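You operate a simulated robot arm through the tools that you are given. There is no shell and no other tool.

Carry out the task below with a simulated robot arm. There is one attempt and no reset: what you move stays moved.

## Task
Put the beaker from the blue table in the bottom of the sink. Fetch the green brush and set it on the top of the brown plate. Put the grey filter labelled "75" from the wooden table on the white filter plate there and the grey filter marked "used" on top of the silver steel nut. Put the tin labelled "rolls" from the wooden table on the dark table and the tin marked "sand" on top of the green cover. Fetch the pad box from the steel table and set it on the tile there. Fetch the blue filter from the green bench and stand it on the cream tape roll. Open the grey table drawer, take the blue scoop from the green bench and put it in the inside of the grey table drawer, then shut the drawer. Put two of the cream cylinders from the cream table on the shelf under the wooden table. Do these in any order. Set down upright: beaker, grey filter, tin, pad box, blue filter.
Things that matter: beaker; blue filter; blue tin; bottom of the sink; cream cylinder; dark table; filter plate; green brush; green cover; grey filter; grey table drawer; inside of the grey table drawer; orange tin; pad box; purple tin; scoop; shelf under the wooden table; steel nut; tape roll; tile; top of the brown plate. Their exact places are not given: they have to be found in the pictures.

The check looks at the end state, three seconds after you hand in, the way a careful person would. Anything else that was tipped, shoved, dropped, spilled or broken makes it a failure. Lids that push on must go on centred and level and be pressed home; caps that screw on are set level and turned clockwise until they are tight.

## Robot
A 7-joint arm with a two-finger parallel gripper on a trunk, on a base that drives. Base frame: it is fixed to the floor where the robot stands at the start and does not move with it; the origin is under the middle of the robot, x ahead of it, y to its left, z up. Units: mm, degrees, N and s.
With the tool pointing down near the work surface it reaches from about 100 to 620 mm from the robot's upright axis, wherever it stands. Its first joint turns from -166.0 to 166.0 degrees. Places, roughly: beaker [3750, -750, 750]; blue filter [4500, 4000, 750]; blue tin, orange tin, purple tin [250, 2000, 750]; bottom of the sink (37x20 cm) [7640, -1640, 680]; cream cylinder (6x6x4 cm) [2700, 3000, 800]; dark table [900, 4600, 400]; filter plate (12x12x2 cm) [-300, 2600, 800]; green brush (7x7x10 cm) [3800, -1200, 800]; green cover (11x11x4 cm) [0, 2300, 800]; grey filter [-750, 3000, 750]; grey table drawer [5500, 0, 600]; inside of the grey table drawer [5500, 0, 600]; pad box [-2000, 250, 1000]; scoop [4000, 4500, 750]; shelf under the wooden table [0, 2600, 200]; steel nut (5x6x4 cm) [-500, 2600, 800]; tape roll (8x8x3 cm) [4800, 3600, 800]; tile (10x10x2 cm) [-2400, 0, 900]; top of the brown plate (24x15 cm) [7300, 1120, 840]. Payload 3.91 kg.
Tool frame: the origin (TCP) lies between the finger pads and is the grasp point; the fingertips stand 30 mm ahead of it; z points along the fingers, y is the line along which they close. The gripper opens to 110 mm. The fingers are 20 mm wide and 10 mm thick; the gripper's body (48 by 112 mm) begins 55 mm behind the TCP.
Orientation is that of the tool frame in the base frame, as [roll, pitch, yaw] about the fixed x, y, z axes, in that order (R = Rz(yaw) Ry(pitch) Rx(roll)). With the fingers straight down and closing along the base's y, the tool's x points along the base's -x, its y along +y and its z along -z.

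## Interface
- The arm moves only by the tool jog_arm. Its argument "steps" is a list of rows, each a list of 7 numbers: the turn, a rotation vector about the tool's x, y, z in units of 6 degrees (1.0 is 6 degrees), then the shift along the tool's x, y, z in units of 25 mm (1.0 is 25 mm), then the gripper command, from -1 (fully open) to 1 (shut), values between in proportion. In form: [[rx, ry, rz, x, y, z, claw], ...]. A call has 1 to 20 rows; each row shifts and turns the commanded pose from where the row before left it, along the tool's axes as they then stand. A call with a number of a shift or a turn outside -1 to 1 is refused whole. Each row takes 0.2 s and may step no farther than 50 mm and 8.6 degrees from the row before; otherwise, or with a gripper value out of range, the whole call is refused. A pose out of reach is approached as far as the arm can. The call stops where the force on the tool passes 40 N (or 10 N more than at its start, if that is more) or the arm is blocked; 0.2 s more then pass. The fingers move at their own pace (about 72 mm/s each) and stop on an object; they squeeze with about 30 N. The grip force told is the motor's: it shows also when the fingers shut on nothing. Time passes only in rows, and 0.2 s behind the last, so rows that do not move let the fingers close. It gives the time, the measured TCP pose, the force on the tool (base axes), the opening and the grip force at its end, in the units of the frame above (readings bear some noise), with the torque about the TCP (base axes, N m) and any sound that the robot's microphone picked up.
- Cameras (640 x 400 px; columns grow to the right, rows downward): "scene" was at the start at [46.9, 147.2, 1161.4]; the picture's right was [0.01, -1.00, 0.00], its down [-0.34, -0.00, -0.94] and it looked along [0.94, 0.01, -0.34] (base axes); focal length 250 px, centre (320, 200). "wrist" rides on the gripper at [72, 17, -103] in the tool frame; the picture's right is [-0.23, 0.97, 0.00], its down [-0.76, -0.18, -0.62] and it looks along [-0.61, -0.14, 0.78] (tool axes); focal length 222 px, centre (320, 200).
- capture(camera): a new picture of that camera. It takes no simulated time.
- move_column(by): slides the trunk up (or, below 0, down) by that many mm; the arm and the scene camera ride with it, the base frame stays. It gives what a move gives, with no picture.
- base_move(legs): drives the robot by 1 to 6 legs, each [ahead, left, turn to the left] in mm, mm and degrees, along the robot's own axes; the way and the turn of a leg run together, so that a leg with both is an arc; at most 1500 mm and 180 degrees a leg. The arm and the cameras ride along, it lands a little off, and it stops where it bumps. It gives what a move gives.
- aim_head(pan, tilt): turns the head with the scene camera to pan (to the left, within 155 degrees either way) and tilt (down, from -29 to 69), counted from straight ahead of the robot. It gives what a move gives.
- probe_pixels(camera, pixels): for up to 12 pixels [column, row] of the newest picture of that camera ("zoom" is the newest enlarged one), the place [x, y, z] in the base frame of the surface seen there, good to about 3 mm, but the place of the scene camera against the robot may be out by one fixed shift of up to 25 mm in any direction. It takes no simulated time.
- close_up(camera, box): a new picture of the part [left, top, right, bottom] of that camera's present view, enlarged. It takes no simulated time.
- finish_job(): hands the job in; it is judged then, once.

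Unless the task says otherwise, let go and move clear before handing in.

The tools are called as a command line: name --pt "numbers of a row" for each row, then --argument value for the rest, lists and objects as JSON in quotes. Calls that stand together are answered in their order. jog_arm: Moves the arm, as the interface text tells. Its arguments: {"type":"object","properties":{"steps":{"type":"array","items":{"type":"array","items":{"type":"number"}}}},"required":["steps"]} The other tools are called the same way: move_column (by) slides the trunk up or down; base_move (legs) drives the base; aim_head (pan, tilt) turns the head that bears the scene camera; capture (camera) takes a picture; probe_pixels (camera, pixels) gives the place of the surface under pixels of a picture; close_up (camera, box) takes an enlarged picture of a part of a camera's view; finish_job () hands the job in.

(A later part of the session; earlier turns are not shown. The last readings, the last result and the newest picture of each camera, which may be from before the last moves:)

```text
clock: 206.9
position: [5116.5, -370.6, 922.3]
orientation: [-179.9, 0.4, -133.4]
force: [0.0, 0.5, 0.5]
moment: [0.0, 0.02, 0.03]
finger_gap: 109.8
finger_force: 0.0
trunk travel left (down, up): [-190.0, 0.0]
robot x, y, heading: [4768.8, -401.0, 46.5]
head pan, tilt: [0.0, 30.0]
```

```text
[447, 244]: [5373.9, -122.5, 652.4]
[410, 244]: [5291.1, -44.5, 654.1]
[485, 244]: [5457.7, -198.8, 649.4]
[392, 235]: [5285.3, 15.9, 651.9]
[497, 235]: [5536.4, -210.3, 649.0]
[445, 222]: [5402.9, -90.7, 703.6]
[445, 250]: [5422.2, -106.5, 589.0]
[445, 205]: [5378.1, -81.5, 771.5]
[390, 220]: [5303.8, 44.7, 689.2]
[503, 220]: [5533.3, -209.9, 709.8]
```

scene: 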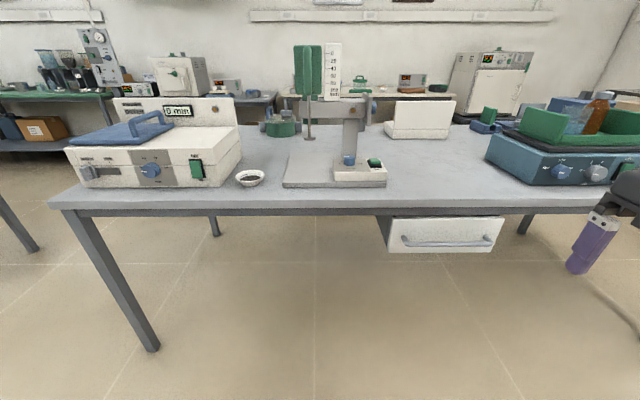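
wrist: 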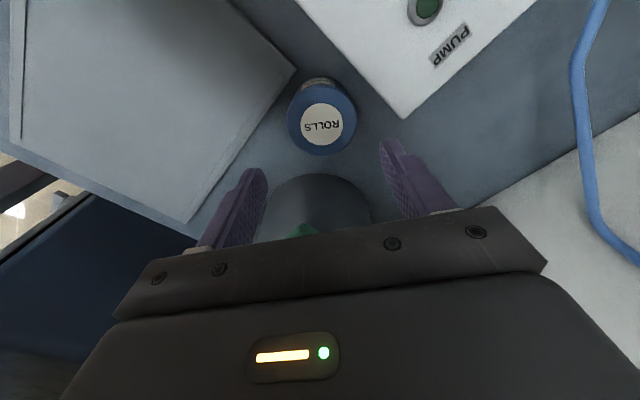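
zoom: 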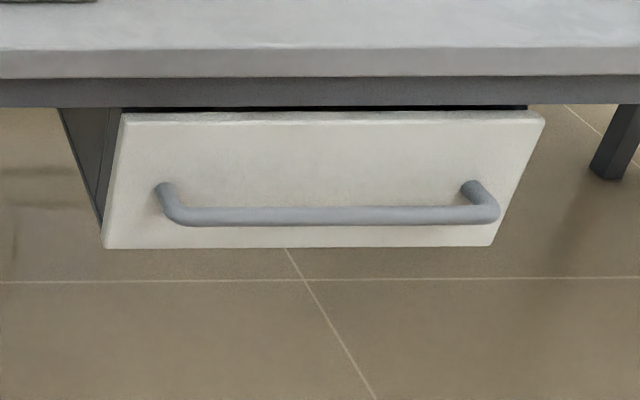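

The handle bar's centre is near (5363,−114,642) after correction, about 43 mm in front of the drawer face. I'll line the base up with it and bring the hand to the front centre.

base_move --legs '[[0, -240, 0]]'

jog_arm --pt "0 0 0 -0.6 1 0.4 -1" --pt "0 0 0 -0.6 1 0.4 -1" --pt "0 0 0 -0.6 1 0.4 -1" --pt "0 0 0 -0.6 1 0.4 -1" --pt "0 0 0 -0.6 1 0.4 -1" --pt "0 0 0 -0.6 1 0.4 -1" --pt "0 0 0 -0.6 1 0.4 -1" --pt "0 0 0 -0.6 1 0.4 -1" --pt "0 0 0 -0.6 1 0.4 -1"

jog_arm --pt "0 0 1 0 0 0 -1" --pt "0 0 1 0 0 0 -1" --pt "0 0 1 0 0 0 -1" --pt "0 0 1 0 0 0 -1" --pt "0 0 1 0 0 0 -1" --pt "0 0 1 0 0 0 -1" --pt "0 0 1 0 0 0 -1" --pt "0 0 1 0 0 0 -1" --pt "0 0 1 0 0 0 -1" --pt "0 0 1 0 0 0 -1" --pt "0 0 1 0 0 0 -1" --pt "0 0 1 0 0 0 -1" --pt "0 0 1 0 0 0 -1" --pt "0 0 1 0 0 0 -1" --pt "0 0 1 0 0 0 -1"

```text
clock: 208.7
position: [5287.0, -531.9, 922.5]
orientation: [-179.9, 0.3, -133.2]
force: [-1.2, 0.2, 0.3]
moment: [-0.01, 0.01, -0.02]
finger_gap: 110.1
finger_force: 0.1
trunk travel left (down, up): [-190.0, 0.0]
robot x, y, heading: [4935.9, -566.0, 46.9]
head pan, tilt: [0.0, 30.0]
```

```text
clock: 210.7
position: [5215.8, -278.0, 833.0]
orientation: [-179.9, 0.2, -133.2]
force: [0.4, -0.4, 0.6]
moment: [0.02, -0.04, 0.01]
finger_gap: 110.1
finger_force: 0.1
trunk travel left (down, up): [-190.0, 0.0]
robot x, y, heading: [4940.4, -566.3, 46.6]
head pan, tilt: [0.0, 30.0]
```

```text
clock: 213.9
position: [5215.4, -279.1, 833.4]
orientation: [179.7, 0.1, 136.7]
force: [-0.1, -0.2, -0.5]
moment: [-0.02, 0.0, -0.01]
finger_gap: 109.9
finger_force: 0.1
trunk travel left (down, up): [-190.0, 0.0]
robot x, y, heading: [4936.9, -563.2, 46.6]
head pan, tilt: [0.0, 30.0]
```

Yaw turned fine. Now pitching the tool up to horizontal in stages.

jog_arm --pt "-1 0 0 0 0 0 -1" --pt "-1 0 0 0 0 0 -1" --pt "-1 0 0 0 0 0 -1" --pt "-1 0 0 0 0 0 -1" --pt "-1 0 0 0 0 0 -1" --pt "-1 0 0 0 0 0 -1" --pt "-1 0 0 0 0 0 -1" --pt "-1 0 0 0 0 0 -1" --pt "-1 0 0 0 0 0 -1" --pt "-1 0 0 0 0 0 -1" --pt "-1 0 0 0 0 0 -1" --pt "-1 0 0 0 0 0 -1" --pt "-1 0 0 0 0 0 -1" --pt "-1 0 0 0 0 0 -1" --pt "-1 0 0 0 0 0 -1"

capture --camera "scene"

capture --camera "wrist"

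```text
clock: 217.1
position: [5232.6, -262.7, 869.8]
orientation: [89.7, 0.1, 136.8]
force: [0.8, -0.6, 0.1]
moment: [-0.01, 0.03, 0.04]
finger_gap: 110.0
finger_force: 0.0
out of reach, approached as far as the arm can: row 13, 14, 15
trunk travel left (down, up): [-190.0, 0.0]
robot x, y, heading: [4942.2, -567.9, 46.5]
head pan, tilt: [0.0, 30.0]
```

```text
taken
```

scene: 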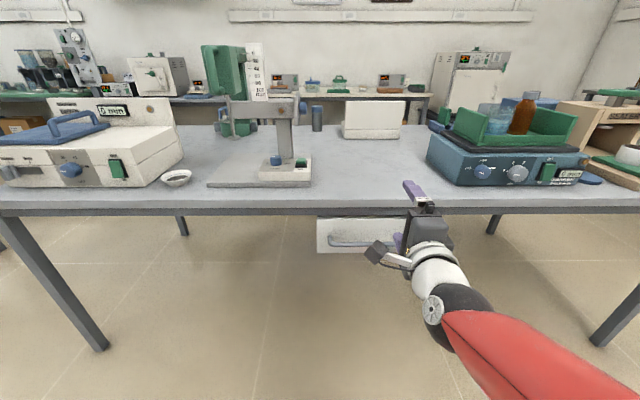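

```text
taken
```

wrist: 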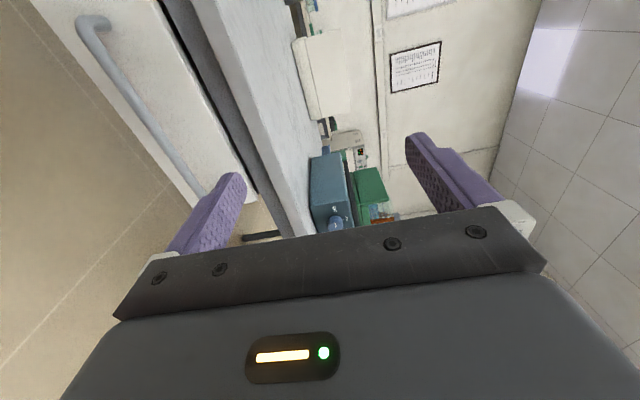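

The tool is now horizontal with the fingers closing vertically. I'll lower the trunk to bring it toward the handle's height (642).

move_column --by -190

jog_arm --pt "0.05 0 0 0 -0.38 0 -1" --pt "0 0 0 0 -0.38 0 -1" --pt "0 0 0 0 -0.38 0 -1" --pt "0 0 0 0 -0.38 0 -1" --pt "0 0 0 0 0 0 -1"

capture --camera "wrist"

capture --camera "scene"

```text
clock: 219.2
position: [5231.7, -263.1, 679.9]
orientation: [89.8, 0.1, 136.8]
force: [-1.1, 0.0, -0.1]
moment: [-0.02, -0.05, 0.02]
finger_gap: 109.9
finger_force: 0.0
trunk travel left (down, up): [0.0, 190.0]
robot x, y, heading: [4938.2, -564.1, 46.9]
head pan, tilt: [0.0, 30.0]
```

```text
clock: 220.4
position: [5244.8, -251.8, 665.4]
orientation: [90.1, 0.1, 136.8]
force: [0.0, 0.3, 1.1]
moment: [-0.04, -0.01, -0.03]
finger_gap: 110.1
finger_force: 0.1
out of reach, approached as far as the arm can: row 1, 2, 3, 4
trunk travel left (down, up): [0.0, 190.0]
robot x, y, heading: [4936.4, -566.1, 46.8]
head pan, tilt: [0.0, 30.0]
```

```text
taken
```

wrist: 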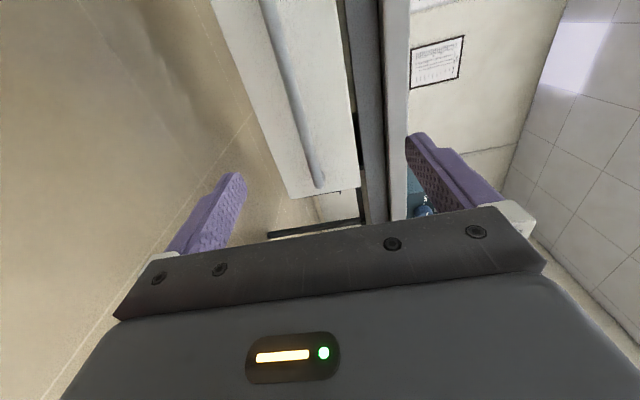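

```text
taken
```

scene: 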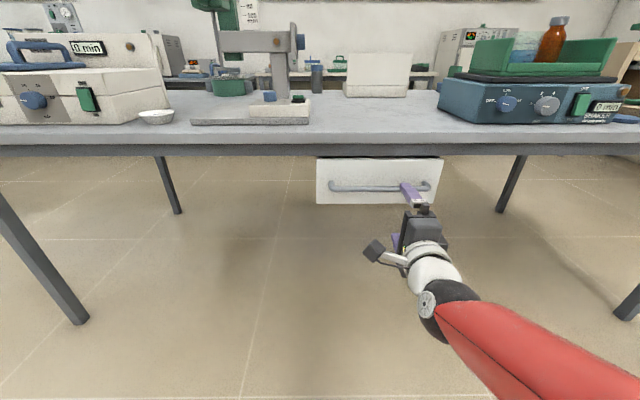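

The handle bar is visible in the wrist view from (266,5) to (318,185). Probing it with the wrist camera.

probe_pixels --camera "wrist" --pixels '[[270, 15], [285, 70], [300, 125], [313, 172], [318, 186], [330, 100], [360, 100], [250, 60]]'

probe_pixels --camera "scene" --pixels '[[335, 188], [360, 190], [385, 190], [428, 190], [355, 175], [355, 200], [425, 200], [410, 195]]'

```text
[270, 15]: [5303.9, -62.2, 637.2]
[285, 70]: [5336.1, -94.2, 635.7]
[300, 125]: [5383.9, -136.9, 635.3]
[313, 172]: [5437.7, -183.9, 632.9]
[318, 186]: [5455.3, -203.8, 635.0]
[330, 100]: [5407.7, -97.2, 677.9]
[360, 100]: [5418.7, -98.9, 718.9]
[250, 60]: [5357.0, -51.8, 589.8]
```

```text
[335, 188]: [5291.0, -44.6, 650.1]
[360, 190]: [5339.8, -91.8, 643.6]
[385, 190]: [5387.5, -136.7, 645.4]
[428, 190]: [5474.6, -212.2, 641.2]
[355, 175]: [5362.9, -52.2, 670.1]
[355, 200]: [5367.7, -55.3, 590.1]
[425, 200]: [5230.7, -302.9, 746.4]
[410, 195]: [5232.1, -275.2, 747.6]
```

Handle centre is (5371,−123,636), straight ahead by about 180 mm and 29 mm lower. I'll advance partway while lowering.

jog_arm --pt "0 0 0 0 -0.25 0.8 -1" --pt "0 0 0 0 -0.25 0.8 -1" --pt "0 0 0 0 -0.25 0.8 -1" --pt "0 0 0 0 -0.25 0.8 -1" --pt "0 0 0 0 -0.2 0 -1" --pt "0 0 0 0 0 0 -1"

capture --camera "wrist"

```text
clock: 221.8
position: [5297.8, -192.9, 636.0]
orientation: [90.1, 0.1, 136.9]
force: [-0.3, -0.3, 0.0]
moment: [0.0, 0.0, 0.02]
finger_gap: 109.9
finger_force: 0.0
trunk travel left (down, up): [0.0, 190.0]
robot x, y, heading: [4937.5, -562.4, 46.7]
head pan, tilt: [0.0, 30.0]
```

```text
taken
```

wrist: 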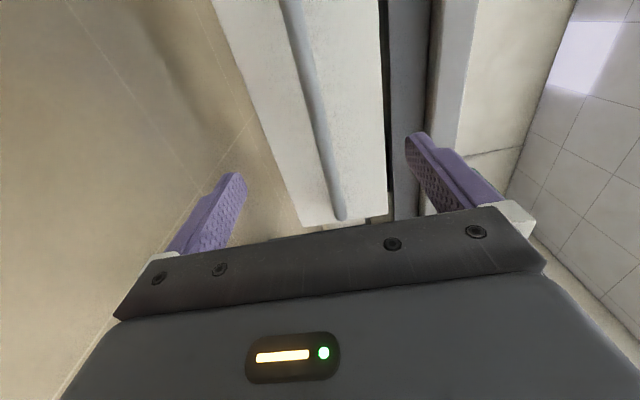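

The bar is 101 mm ahead at the right height. Advancing 94 mm and closing on it.

jog_arm --pt "0 0 0 -0.11 0 0.8 -0.6" --pt "0 0 0 -0.11 0 0.8 -0.6" --pt "0 0 0 0 0 0.8 -0.6" --pt "0 0 0 0 0 0.8 -0.6" --pt "0 0 0 0 0 0.56 -0.6" --pt "0 0 0 0 0 0 -0.6"

capture --camera "wrist"

capture --camera "scene"

```text
clock: 223.2
position: [5368.3, -127.6, 634.9]
orientation: [90.1, 0.1, 136.7]
force: [-0.2, 0.4, 0.5]
moment: [-0.02, 0.01, 0.0]
finger_gap: 87.7
finger_force: 0.1
trunk travel left (down, up): [0.0, 190.0]
robot x, y, heading: [4936.8, -564.9, 46.4]
head pan, tilt: [0.0, 30.0]
```

```text
taken
```

wrist: 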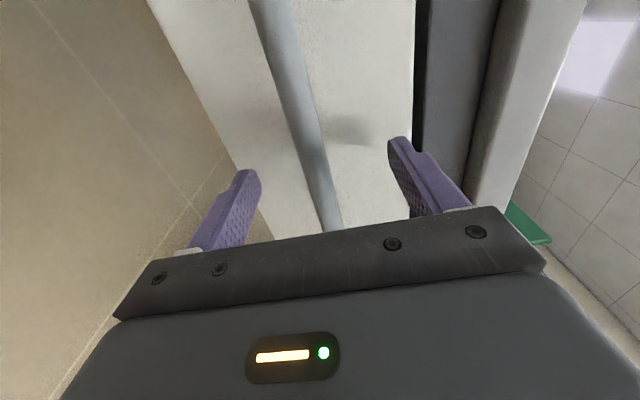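

```text
taken
```

scene: 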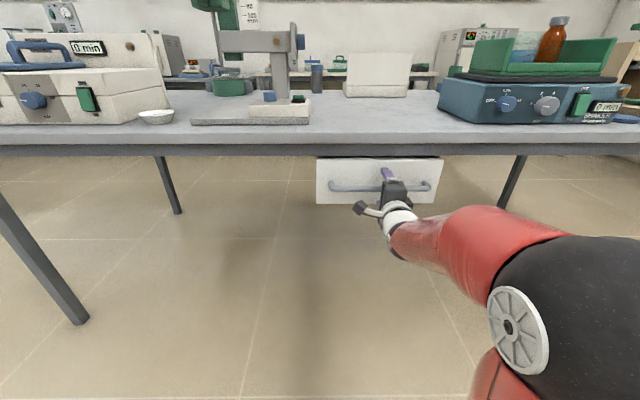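

The bar sits midway between the fingers. Closing the grip.

jog_arm --pt "0 0 0 0 0 0 1" --pt "0 0 0 0 0 0 1" --pt "0 0 0 0 0 0 1" --pt "0 0 0 0 0 0 1" --pt "0 0 0 0 0 0 1"

capture --camera "wrist"

```text
clock: 224.4
position: [5367.7, -127.4, 635.9]
orientation: [90.2, 0.1, 136.8]
force: [-1.8, -1.6, -5.7]
moment: [0.03, 0.14, -0.04]
finger_gap: 16.0
finger_force: 45.0
trunk travel left (down, up): [0.0, 190.0]
robot x, y, heading: [4938.1, -562.0, 46.8]
head pan, tilt: [0.0, 30.0]
```

```text
taken
```

wrist: 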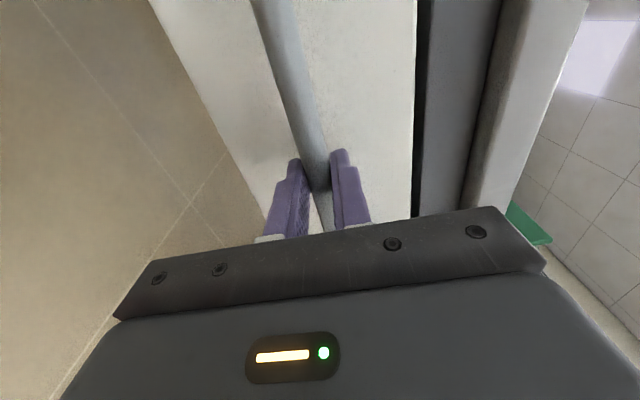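

Bar gripped (16 mm). Pulling back slowly along the tool axis.

jog_arm --pt "0 0 0 0 0 -0.15 1" --pt "0 0 0 0 0 -0.3 1" --pt "0 0 0 0 0 -0.4 1" --pt "0 0 0 0 0 -0.4 1" --pt "0 0 0 0 0 -0.4 1" --pt "0 0 0 0 0 -0.4 1" --pt "0 0 0 0 0 -0.4 1" --pt "0 0 0 0 0 -0.4 1" --pt "0 0 0 0 0 -0.4 1" --pt "0 0 0 0 0 -0.4 1"

capture --camera "scene"

```text
clock: 226.6
position: [5305.6, -193.1, 635.4]
orientation: [90.3, -0.1, 136.7]
force: [5.9, -5.5, -15.5]
moment: [-0.19, 0.12, 0.57]
finger_gap: 15.7
finger_force: 45.1
trunk travel left (down, up): [0.0, 190.0]
robot x, y, heading: [4938.2, -560.3, 46.8]
head pan, tilt: [0.0, 30.0]
```

```text
taken
```

scene: 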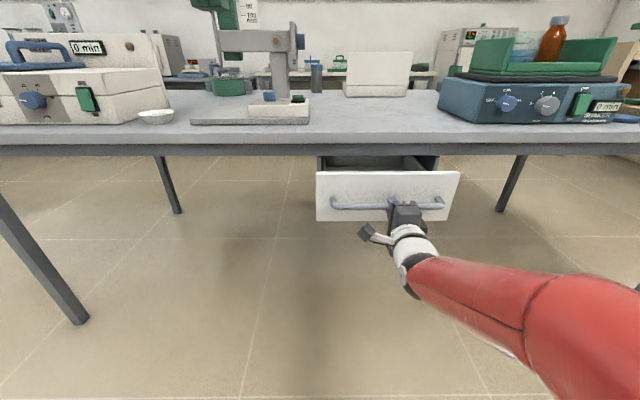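

The drawer is opening (91 mm so far). The arm can't pull much further at this height, so I'll back the base up 150 mm with the grip held.

base_move --legs '[[-150, 0, 0]]'

capture --camera "scene"

```text
clock: 227.9
position: [5204.8, -305.0, 634.3]
orientation: [90.3, 0.0, 136.6]
force: [11.5, -12.9, -22.6]
moment: [-0.24, 0.14, -0.49]
finger_gap: 15.4
finger_force: 44.9
trunk travel left (down, up): [0.0, 190.0]
robot x, y, heading: [4835.2, -674.3, 46.6]
head pan, tilt: [0.0, 30.0]
```

```text
taken
```

scene: 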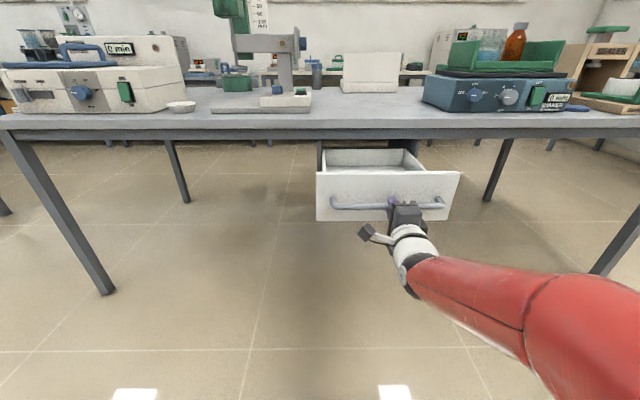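

Open by about 240 mm. I'll relieve the sideways load slightly and pull another 60 mm.

jog_arm --pt "0 0 0 -0.06 -0.06 0 1" --pt "0 0 0 -0.04 -0.04 0 1" --pt "0 0 0 0 0 0 1"

base_move --legs '[[-60, 0, 0]]'

capture --camera "scene"

```text
clock: 228.7
position: [5204.0, -305.5, 634.6]
orientation: [90.1, 0.1, 136.8]
force: [-7.5, 7.3, 10.3]
moment: [0.18, -0.01, 0.48]
finger_gap: 15.7
finger_force: 44.7
trunk travel left (down, up): [0.0, 190.0]
robot x, y, heading: [4833.5, -673.4, 46.7]
head pan, tilt: [0.0, 30.0]
```

```text
clock: 229.6
position: [5187.9, -325.2, 635.2]
orientation: [90.0, 0.0, 136.5]
force: [1.1, 0.3, -1.3]
moment: [0.1, 0.1, 0.02]
finger_gap: 15.8
finger_force: 45.0
trunk travel left (down, up): [0.0, 190.0]
robot x, y, heading: [4813.3, -692.7, 46.7]
head pan, tilt: [0.0, 30.0]
stopped in leg 1: the force on the tool passed its limit at 62 N (the readings are from after the stop); the commanded pose is now the measured one
```

```text
taken
```

scene: 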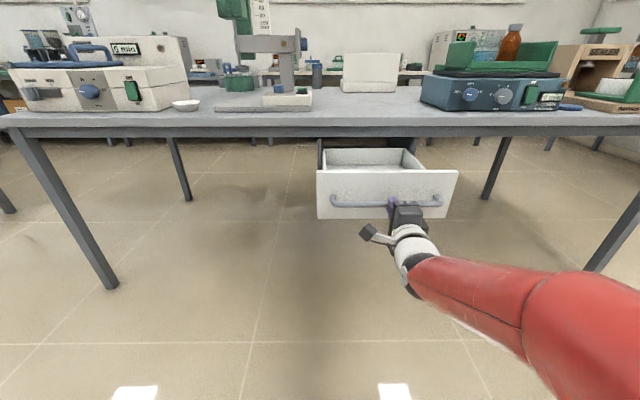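

The drawer is at its end stop (about 265 mm open). Releasing the handle and backing off.

jog_arm --pt "0 0 0 0 0 0 -0.3" --pt "0 0 0 0 0 0 -0.6" --pt "0 0 0 0 0 0 -0.6"

base_move --legs '[[-200, 0, 0]]'

move_column --by 190

capture --camera "scene"

```text
clock: 230.4
position: [5188.3, -323.9, 634.8]
orientation: [90.0, 0.1, 136.5]
force: [-0.3, 0.2, -0.5]
moment: [-0.02, 0.02, 0.0]
finger_gap: 88.1
finger_force: 0.1
trunk travel left (down, up): [0.0, 190.0]
robot x, y, heading: [4818.3, -691.0, 46.5]
head pan, tilt: [0.0, 30.0]
```

```text
clock: 232.0
position: [5048.2, -471.8, 635.3]
orientation: [90.0, 0.1, 136.7]
force: [0.5, -0.2, -0.2]
moment: [0.02, 0.0, -0.02]
finger_gap: 88.0
finger_force: 0.0
trunk travel left (down, up): [0.0, 190.0]
robot x, y, heading: [4679.1, -840.0, 46.7]
head pan, tilt: [0.0, 30.0]
```

```text
clock: 234.1
position: [5048.7, -471.0, 824.6]
orientation: [89.9, 0.1, 136.6]
force: [-0.6, -1.0, 0.9]
moment: [-0.02, 0.05, -0.01]
finger_gap: 88.1
finger_force: 0.0
trunk travel left (down, up): [-190.0, 0.0]
robot x, y, heading: [4675.6, -839.8, 46.7]
head pan, tilt: [0.0, 30.0]
```

```text
taken
```

scene: 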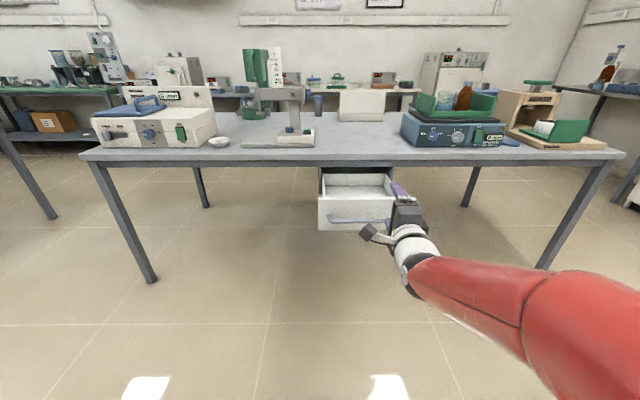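

The drawer stays open. I'll zoom in and probe its inside for later.

close_up --camera "scene" --box '[300, 155, 420, 240]'

probe_pixels --camera "scene" --pixels '[[355, 180], [355, 192], [325, 190], [390, 192], [330, 178], [385, 180], [320, 197], [392, 198], [355, 200], [355, 175], [355, 222]]'

```text
4.71 times, centred on (360, 198) of scene
```

zoom: 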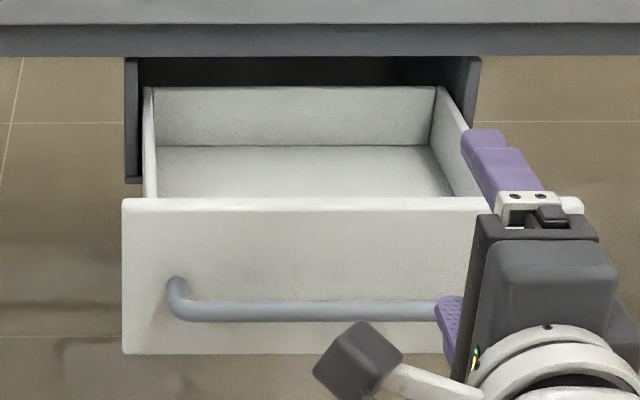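

```text
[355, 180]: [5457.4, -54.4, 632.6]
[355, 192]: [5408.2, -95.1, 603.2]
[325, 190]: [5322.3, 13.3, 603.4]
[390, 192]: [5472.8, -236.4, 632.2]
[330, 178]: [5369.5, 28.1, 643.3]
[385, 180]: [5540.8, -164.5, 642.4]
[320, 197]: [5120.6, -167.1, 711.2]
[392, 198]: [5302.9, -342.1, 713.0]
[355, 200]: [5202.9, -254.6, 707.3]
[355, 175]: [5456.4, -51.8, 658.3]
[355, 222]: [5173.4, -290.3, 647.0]
```

Drawer floor is at z≈593 with free opening from about v 1945 to 2170 in my table frame. Now I'll point the tool down again and tuck the arm.

jog_arm --pt "1 0 0 0 0.3 -0.3 -1" --pt "1 0 0 0 0.3 -0.3 -1" --pt "1 0 0 0 0.3 -0.3 -1" --pt "1 0 0 0 0.3 -0.3 -1" --pt "1 0 0 0 0 -0.3 -1" --pt "1 0 0 0 0 0 -1" --pt "1 0 0 0 0 0 -1" --pt "1 0 0 0 0 0 -1" --pt "1 0 0 0 0 0 -1" --pt "1 0 0 0 0 0 -1" --pt "1 0 0 0 0 0 -1" --pt "1 0 0 0 0 0 -1" --pt "1 0 0 0 0 0 -1" --pt "1 0 0 0 0 0 -1" --pt "1 0 0 0 0 0 -1"

jog_arm --pt "0 0 -1 0 0 0 -1" --pt "0 0 -1 0 0 0 -1" --pt "0 0 -1 0 0 0 -1" --pt "0 0 -1 0 0 0 -1" --pt "0 0 -1 0 0 0 -1" --pt "0 0 -1 0 0 0 -1" --pt "0 0 -1 0 0 0 -1" --pt "0 0 -1 0 0 0 -1" --pt "0 0 -1 0 0 0 -1" --pt "0 0 -1 0 0 0 -1" --pt "0 0 -1 0 0 0 -1" --pt "0 0 -1 0 0 0 -1" --pt "0 0 -1 0 0 0 -1" --pt "0 0 -1 0 0 0 -1" --pt "0 0 -1 0 0 0 -1"

```text
clock: 237.3
position: [5026.8, -494.8, 862.0]
orientation: [180.0, 0.1, 136.7]
force: [0.3, -0.2, 1.2]
moment: [0.02, 0.0, 0.01]
finger_gap: 110.1
finger_force: 0.0
trunk travel left (down, up): [-190.0, 0.0]
robot x, y, heading: [4678.2, -840.1, 46.8]
head pan, tilt: [0.0, 30.0]
```

```text
clock: 240.5
position: [5027.3, -494.2, 860.5]
orientation: [-179.9, 0.1, -133.2]
force: [0.1, -0.1, -0.7]
moment: [0.0, -0.03, 0.0]
finger_gap: 110.1
finger_force: 0.1
trunk travel left (down, up): [-190.0, 0.0]
robot x, y, heading: [4678.3, -841.2, 47.0]
head pan, tilt: [0.0, 30.0]
```

Tool is down again. Retracting the arm, then driving ahead 250, left to the gap between purple and grey tables, and through it to the back aisle.

jog_arm --pt "0 0 0 0.8 0 -0.35 -1" --pt "0 0 0 0.8 0 -0.35 -1" --pt "0 0 0 0.8 0 -0.35 -1" --pt "0 0 0 0.8 0 -0.35 -1" --pt "0 0 0 0.8 0 -0.35 -1" --pt "0 0 0 0.8 0 -0.35 -1" --pt "0 0 0 0.8 0 -0.35 -1" --pt "0 0 0 0.8 0 -0.35 -1" --pt "0 0 0 0.8 0 -0.35 -1"

base_move --legs '[[250, 0, -0.4], [0, 1300, 0]]'

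aim_head --pan 10 --tilt 20

capture --camera "scene"

```text
clock: 242.5
position: [4903.3, -624.7, 941.8]
orientation: [-179.9, -0.1, -133.2]
force: [0.5, 0.1, 1.0]
moment: [0.0, 0.01, 0.01]
finger_gap: 109.9
finger_force: 0.0
trunk travel left (down, up): [-190.0, 0.0]
robot x, y, heading: [4679.3, -840.6, 46.6]
head pan, tilt: [0.0, 30.0]
```

```text
clock: 250.5
position: [4123.9, 454.8, 941.8]
orientation: [-179.9, -0.1, -133.3]
force: [0.3, 0.4, -1.5]
moment: [-0.02, 0.01, -0.01]
finger_gap: 109.9
finger_force: 0.1
trunk travel left (down, up): [-190.0, 0.0]
robot x, y, heading: [3895.6, 238.1, 46.8]
head pan, tilt: [0.0, 30.0]
```

```text
clock: 251.2
position: [4122.8, 454.2, 942.2]
orientation: [-179.8, 0.0, -133.2]
force: [-0.3, 0.3, -0.3]
moment: [0.0, -0.01, 0.01]
finger_gap: 110.1
finger_force: 0.1
trunk travel left (down, up): [-190.0, 0.0]
robot x, y, heading: [3899.4, 236.6, 46.6]
head pan, tilt: [10.0, 20.0]
```

```text
taken
```

scene: 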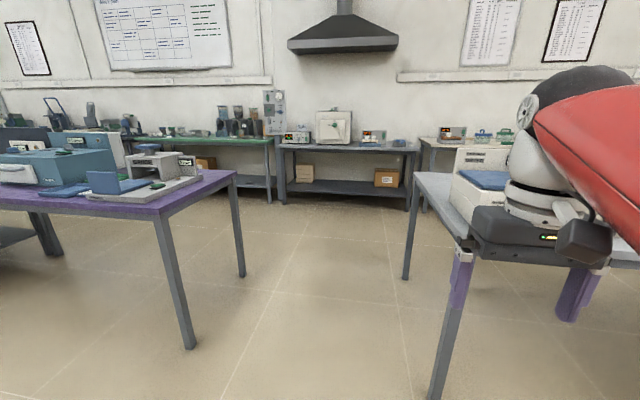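

The gap is ahead between the purple table's leg (188,345) and the grey table's leg (435,390). I'll slide left 420 and go through.

base_move --legs '[[0, 420, 0], [1000, 0, 0], [1000, 0, 0]]'

aim_head --pan 40 --tilt 20

capture --camera "scene"

aim_head --pan 90 --tilt 20

capture --camera "scene"

```text
clock: 263.4
position: [5214.4, 2195.8, 942.3]
orientation: [-180.0, 0.0, -134.0]
force: [-0.3, 0.1, 0.5]
moment: [0.0, 0.0, 0.01]
finger_gap: 110.0
finger_force: 0.0
trunk travel left (down, up): [-190.0, 0.0]
robot x, y, heading: [4986.1, 1983.3, 46.2]
head pan, tilt: [10.0, 20.0]
```

```text
clock: 264.4
position: [5215.1, 2195.1, 942.4]
orientation: [-180.0, 0.0, -134.1]
force: [-1.0, 0.6, 0.5]
moment: [-0.02, -0.03, 0.04]
finger_gap: 109.8
finger_force: 0.1
trunk travel left (down, up): [-190.0, 0.0]
robot x, y, heading: [4988.0, 1985.4, 45.9]
head pan, tilt: [40.0, 20.0]
```

```text
taken
```

scene: 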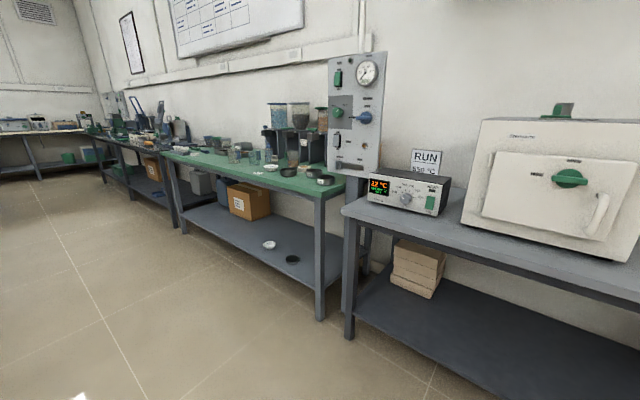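

```text
clock: 265.5
position: [5214.1, 2195.2, 942.6]
orientation: [-179.9, 0.0, -134.1]
force: [-0.5, 0.5, 0.2]
moment: [-0.04, 0.01, 0.01]
finger_gap: 110.2
finger_force: 0.1
trunk travel left (down, up): [-190.0, 0.0]
robot x, y, heading: [4986.1, 1979.5, 45.7]
head pan, tilt: [90.0, 20.0]
```

```text
taken
```

scene: 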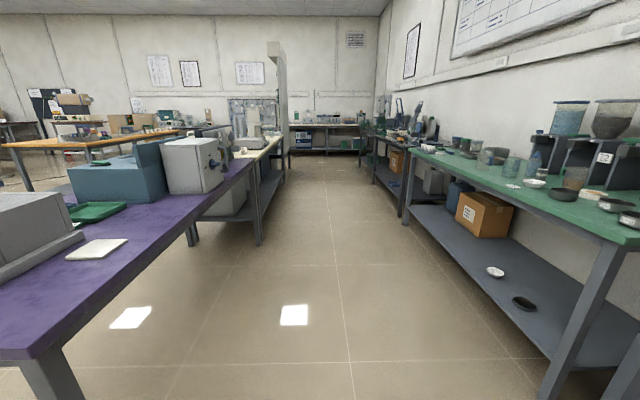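

The green bench runs along the back wall on the right side of this view. I'll probe its front edge and the tape roll / filter area.

probe_pixels --camera "scene" --pixels '[[625, 236], [520, 195], [410, 153], [560, 190], [595, 195], [505, 165], [250, 160], [245, 180], [490, 158], [535, 183]]'

close_up --camera "scene" --box '[400, 80, 640, 250]'

```text
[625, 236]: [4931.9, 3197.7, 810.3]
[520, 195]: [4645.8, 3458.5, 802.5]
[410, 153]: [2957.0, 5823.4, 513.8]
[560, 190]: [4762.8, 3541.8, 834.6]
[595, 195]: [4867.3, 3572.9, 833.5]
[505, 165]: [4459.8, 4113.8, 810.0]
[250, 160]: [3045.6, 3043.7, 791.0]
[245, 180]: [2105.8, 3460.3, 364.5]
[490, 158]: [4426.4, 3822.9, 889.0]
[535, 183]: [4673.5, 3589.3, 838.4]
```

```text
2.35 times, centred on (520, 165) of scene
```

zoom: 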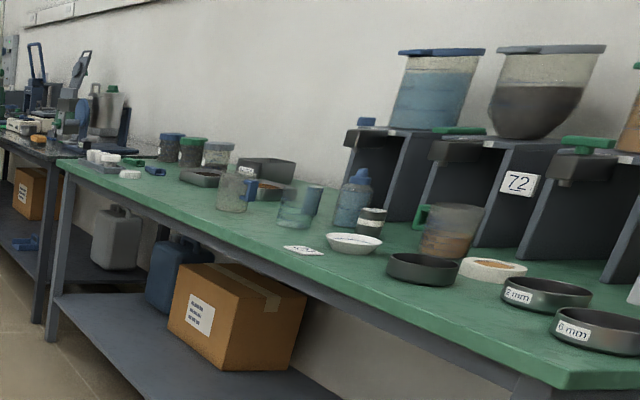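

The bench front is at v≈4240. I see the cream tape roll at zoom (492,268). I'll drive left 1350 and ahead 450 to face that part of the bench.

base_move --legs '[[0, 0, 0.6], [0, 1350, 0], [420, 0, 0]]'

aim_head --pan 0 --tilt 35

capture --camera "scene"

capture --camera "wrist"

```text
clock: 274.8
position: [4510.4, 3433.5, 941.1]
orientation: [-180.0, 0.0, -134.1]
force: [0.9, 0.7, 0.2]
moment: [0.0, -0.02, -0.01]
finger_gap: 110.0
finger_force: 0.2
trunk travel left (down, up): [-190.0, 0.0]
robot x, y, heading: [4281.9, 3219.7, 46.0]
head pan, tilt: [90.0, 20.0]
```

```text
clock: 276.5
position: [4510.5, 3432.8, 941.4]
orientation: [-179.9, -0.1, -134.1]
force: [0.6, 0.2, 0.0]
moment: [-0.02, 0.0, 0.0]
finger_gap: 109.6
finger_force: 0.0
trunk travel left (down, up): [-190.0, 0.0]
robot x, y, heading: [4283.0, 3221.6, 46.1]
head pan, tilt: [0.0, 35.0]
```

```text
taken
```

scene: 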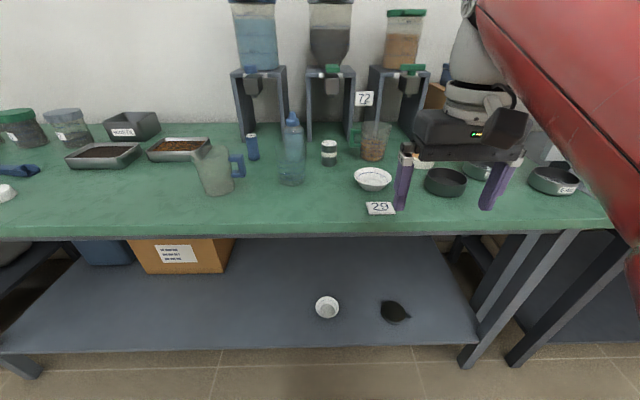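

```text
taken
```

wrist: 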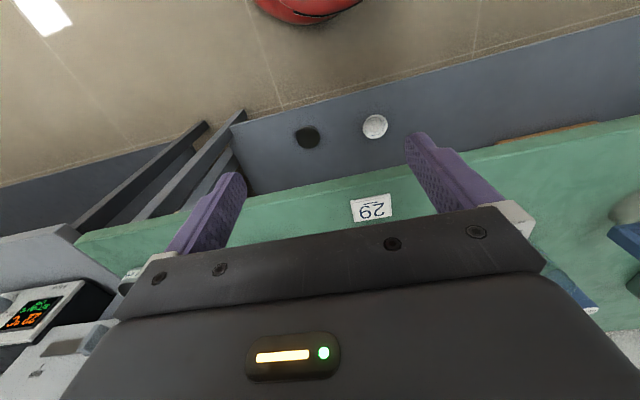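

A small blue cylinder stands at (253,147), and the tape roll is near (425,162) behind the hand. Zooming in.

close_up --camera "scene" --box '[180, 110, 460, 230]'

close_up --camera "scene" --box '[0, 100, 280, 230]'

close_up --camera "scene" --box '[380, 120, 600, 230]'

```text
2.29 times, centred on (320, 170) of scene
```

zoom: 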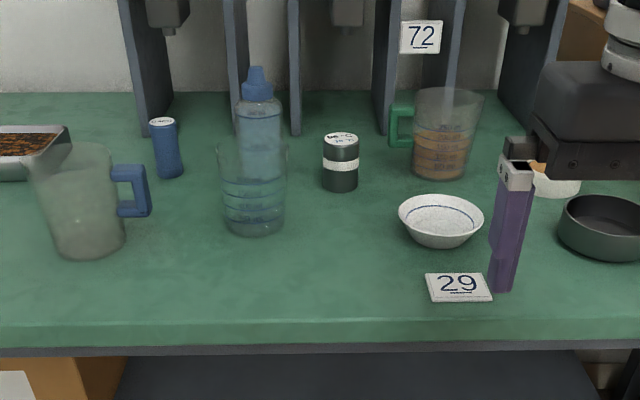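

```text
2.29 times, centred on (140, 165) of scene
```

zoom: 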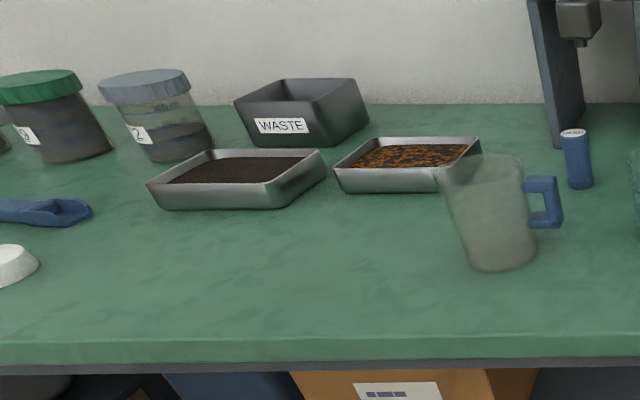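

```text
2.91 times, centred on (490, 175) of scene
```

zoom: 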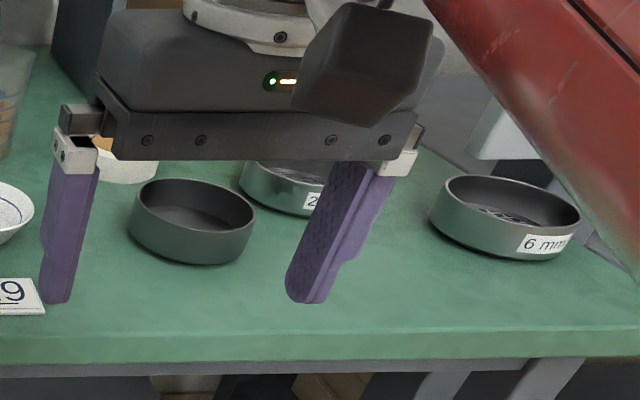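

The blue filter is the small cylinder at (253,147), between the jug and the wash bottle. Probing it and its neighbours, and the tape roll.

probe_pixels --camera "scene" --pixels '[[251, 137], [254, 157], [253, 147], [237, 165], [215, 190], [292, 182], [292, 120], [244, 130], [430, 163], [424, 158], [300, 215], [240, 190]]'

```text
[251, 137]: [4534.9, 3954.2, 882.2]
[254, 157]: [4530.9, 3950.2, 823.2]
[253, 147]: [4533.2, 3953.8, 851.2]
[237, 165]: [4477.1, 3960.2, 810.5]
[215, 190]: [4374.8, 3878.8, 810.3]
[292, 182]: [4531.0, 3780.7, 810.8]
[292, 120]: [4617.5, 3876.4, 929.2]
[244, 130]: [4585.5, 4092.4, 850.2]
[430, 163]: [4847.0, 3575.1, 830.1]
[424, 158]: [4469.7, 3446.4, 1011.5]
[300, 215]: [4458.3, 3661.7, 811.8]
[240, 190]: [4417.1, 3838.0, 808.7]
```

The blue filter stands at about (4523,3962), 280 mm in from the bench edge, with a glass jug in front-left and bottles to the right. I'll raise the hand and move the base to face it, then look from above.

jog_arm --pt "0 0 0 0 0 -0.6 -1" --pt "0 0 0 0 0 -0.6 -1"

base_move --legs '[[0, 0, 0.5], [0, 320, 0], [110, 0, 0]]'

capture --camera "wrist"

capture --camera "scene"

```text
clock: 277.1
position: [4508.2, 3435.2, 972.2]
orientation: [-179.9, 0.0, -134.1]
force: [-0.3, 0.4, -0.1]
moment: [-0.02, 0.06, -0.01]
finger_gap: 110.0
finger_force: 0.0
trunk travel left (down, up): [-190.0, 0.0]
robot x, y, heading: [4278.9, 3221.0, 46.2]
head pan, tilt: [0.0, 35.0]
```

```text
clock: 280.3
position: [4352.6, 3733.2, 972.0]
orientation: [-179.9, 0.0, -133.9]
force: [-0.5, -0.9, -1.1]
moment: [0.02, -0.03, -0.01]
finger_gap: 110.1
finger_force: 0.1
trunk travel left (down, up): [-190.0, 0.0]
robot x, y, heading: [4127.3, 3518.8, 46.2]
head pan, tilt: [0.0, 35.0]
```

```text
taken
```

wrist: 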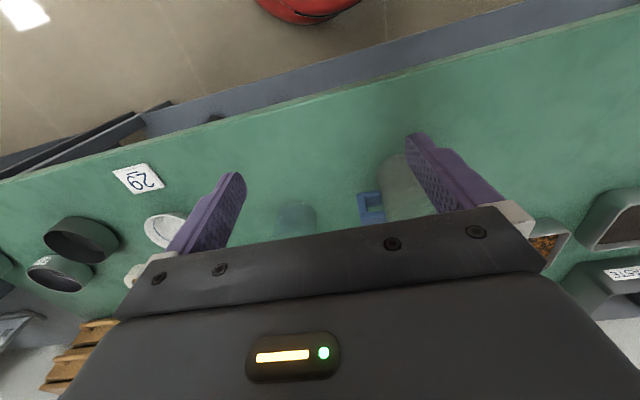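

```text
taken
```

scene: 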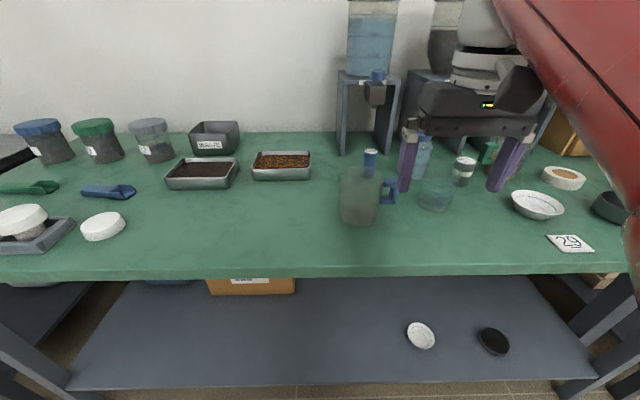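

Now the jug is right in front of the filter, and a dispenser tap hangs behind it at (376,92). Probing those to see if the hand fits.

close_up --camera "scene" --box '[310, 50, 470, 240]'

probe_pixels --camera "scene" --pixels '[[370, 151], [370, 162], [376, 97], [377, 75], [344, 150], [384, 150], [350, 75], [391, 190], [360, 172], [358, 215], [420, 145], [437, 185]]'

probe_pixels --camera "wrist" --pixels '[[370, 207], [400, 160], [410, 195], [298, 208], [296, 225], [385, 175], [360, 215], [378, 190]]'

```text
2.11 times, centred on (390, 145) of scene
```

zoom: 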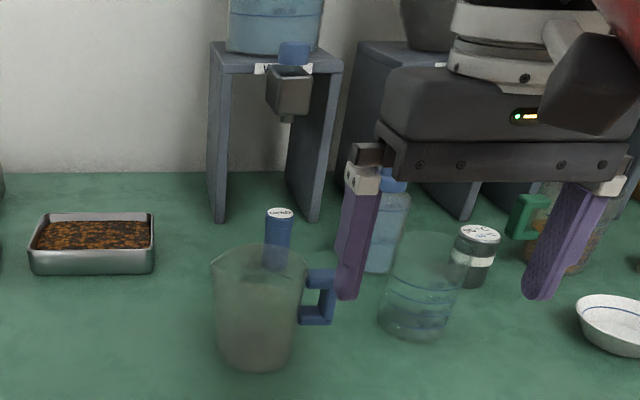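

```text
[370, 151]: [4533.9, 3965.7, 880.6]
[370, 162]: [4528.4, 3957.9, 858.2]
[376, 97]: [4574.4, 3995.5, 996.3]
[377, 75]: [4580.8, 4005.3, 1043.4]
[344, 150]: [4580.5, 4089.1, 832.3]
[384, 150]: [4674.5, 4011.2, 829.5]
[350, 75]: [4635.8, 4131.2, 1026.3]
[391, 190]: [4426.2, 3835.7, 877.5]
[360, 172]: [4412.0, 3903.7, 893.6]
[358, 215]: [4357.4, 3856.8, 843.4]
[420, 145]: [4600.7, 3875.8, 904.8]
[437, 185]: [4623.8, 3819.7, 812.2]
```

```text
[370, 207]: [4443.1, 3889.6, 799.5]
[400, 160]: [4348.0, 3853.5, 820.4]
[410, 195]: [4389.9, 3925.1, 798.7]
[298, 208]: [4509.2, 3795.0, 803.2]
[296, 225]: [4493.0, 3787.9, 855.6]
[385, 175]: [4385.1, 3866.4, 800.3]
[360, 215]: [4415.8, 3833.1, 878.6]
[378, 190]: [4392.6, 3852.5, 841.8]
```

The jug (top z≈895) is 150 mm in front of the filter and the tap hangs 50 mm behind it at z≥975. I'll tilt the tool about 15° (wrist leaning back toward me) to clear the tap, and move 35 mm closer.

base_move --legs '[[35, 10, 0]]'

jog_arm --pt "0 -0.5 0 0 0 0 -0.27" --pt "0 -0.5 0 0 0 0 -0.27" --pt "0 -0.5 0 0 0 0 -0.27" --pt "0 -0.5 0 0 0 0 -0.27" --pt "0 -0.5 0 0 0 0 -0.27" --pt "0 0 0 0 0 0 -0.27"

capture --camera "wrist"

capture --camera "scene"

```text
clock: 281.2
position: [4369.1, 3767.0, 972.8]
orientation: [-179.9, 0.1, -133.9]
force: [-0.4, -0.3, -0.3]
moment: [0.0, 0.01, -0.01]
finger_gap: 110.1
finger_force: 0.0
trunk travel left (down, up): [-190.0, 0.0]
robot x, y, heading: [4142.8, 3556.3, 46.0]
head pan, tilt: [0.0, 35.0]
```

```text
clock: 282.6
position: [4369.7, 3766.3, 971.4]
orientation: [-179.9, 15.1, -133.8]
force: [-0.2, -0.2, 0.4]
moment: [0.0, -0.01, 0.02]
finger_gap: 69.9
finger_force: 0.1
trunk travel left (down, up): [-190.0, 0.0]
robot x, y, heading: [4144.3, 3553.0, 46.4]
head pan, tilt: [0.0, 35.0]
```

```text
taken
```

wrist: 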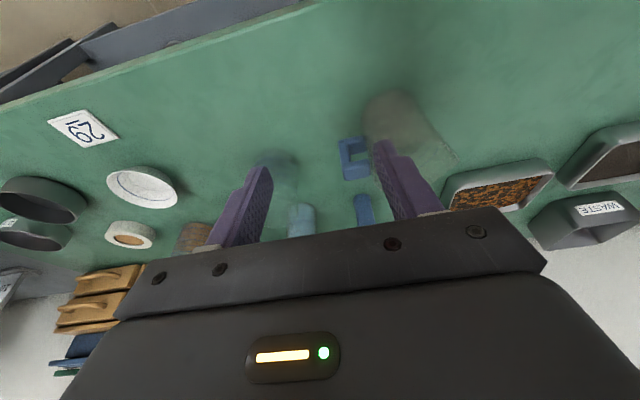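

```text
taken
```

scene: 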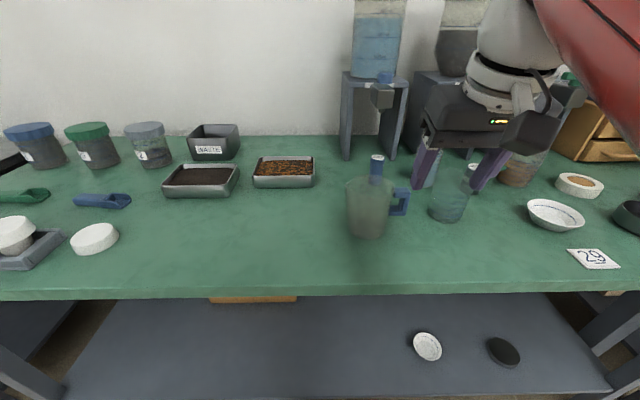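

The wrist view now shows the blue filter at (363,210) and the jug at (400,120). Probing them.

probe_pixels --camera "wrist" --pixels '[[362, 198], [364, 215], [362, 222], [348, 140], [395, 100], [300, 215], [280, 160], [125, 233], [130, 228], [352, 160]]'

close_up --camera "wrist" --box '[260, 80, 460, 240]'

```text
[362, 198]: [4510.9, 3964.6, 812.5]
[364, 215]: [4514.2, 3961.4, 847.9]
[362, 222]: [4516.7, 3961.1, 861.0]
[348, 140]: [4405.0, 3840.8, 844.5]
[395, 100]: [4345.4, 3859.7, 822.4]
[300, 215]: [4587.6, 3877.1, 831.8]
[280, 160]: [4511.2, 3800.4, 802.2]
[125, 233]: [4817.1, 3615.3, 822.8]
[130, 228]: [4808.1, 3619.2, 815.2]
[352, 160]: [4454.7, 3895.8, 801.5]
```

```text
2.50 times, centred on (360, 160) of wrist
```

zoom: 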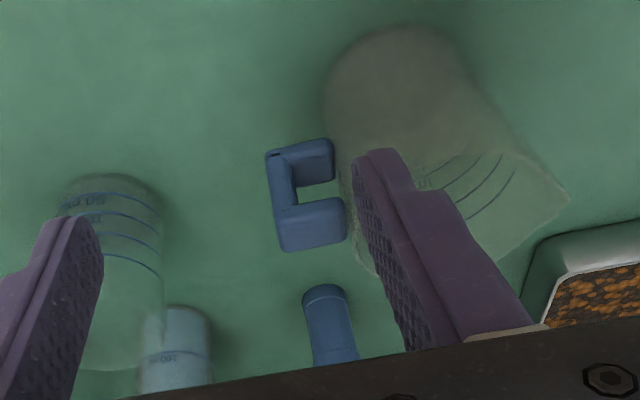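

Filter axis is near (4525,3972). Moving above it at z≈930 with the tilted tool.

jog_arm --pt "0 0 0 -0.6 0.08 0.15 -0.27" --pt "0 0 0 -0.95 0.12 0.3 -0.27" --pt "0 0 0 -0.95 0.12 0.3 -0.27" --pt "0 0 0 -0.95 0.12 0.3 -0.27" --pt "0 0 0 -0.95 0.12 0.4 -0.27" --pt "0 0 0 -0.95 0.12 0.5 -0.27" --pt "0 0 0 -0.95 0.12 0.5 -0.27" --pt "0 0 0 -0.95 0.12 0.6 -0.27" --pt "0 0 0 -0.95 0.12 0.6 -0.27" --pt "0 0 0 -0.95 0.12 0.6 -0.27" --pt "0 0 0 -0.3 0.05 0.0 -0.27" --pt "0 0 0 0 0 0 -0.27"

capture --camera "wrist"

capture --camera "scene"

```text
clock: 285.2
position: [4526.7, 3970.9, 929.9]
orientation: [-179.9, 15.1, -133.9]
force: [-0.4, 0.4, 0.1]
moment: [-0.01, -0.04, -0.03]
finger_gap: 69.7
finger_force: 0.0
trunk travel left (down, up): [-190.0, 0.0]
robot x, y, heading: [4141.0, 3552.0, 46.2]
head pan, tilt: [0.0, 35.0]
```

```text
taken
```

wrist: 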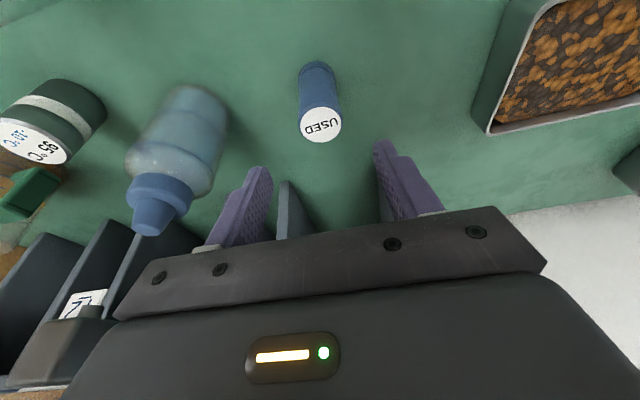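

```text
taken
```

scene: 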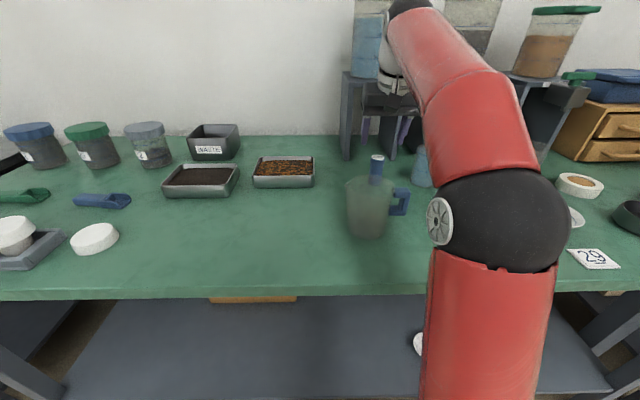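

The filter's white top is at (320,124). Probing its centre, and checking how near the tap the wrist is.

probe_pixels --camera "wrist" --pixels '[[320, 124], [302, 118], [339, 118], [320, 140], [318, 75], [188, 160], [160, 215]]'

close_up --camera "scene" --box '[320, 30, 460, 200]'

```text
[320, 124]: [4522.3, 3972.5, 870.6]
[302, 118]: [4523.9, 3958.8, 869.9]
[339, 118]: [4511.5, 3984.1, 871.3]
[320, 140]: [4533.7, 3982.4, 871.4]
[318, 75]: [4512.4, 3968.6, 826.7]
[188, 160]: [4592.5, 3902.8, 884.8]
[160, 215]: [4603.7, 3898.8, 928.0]
```

```text
2.35 times, centred on (390, 115) of scene
```

zoom: 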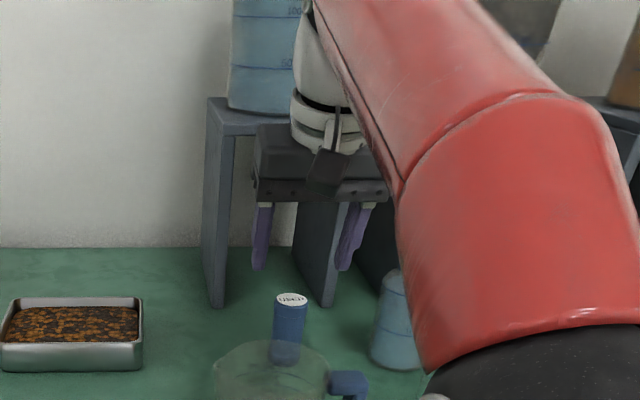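

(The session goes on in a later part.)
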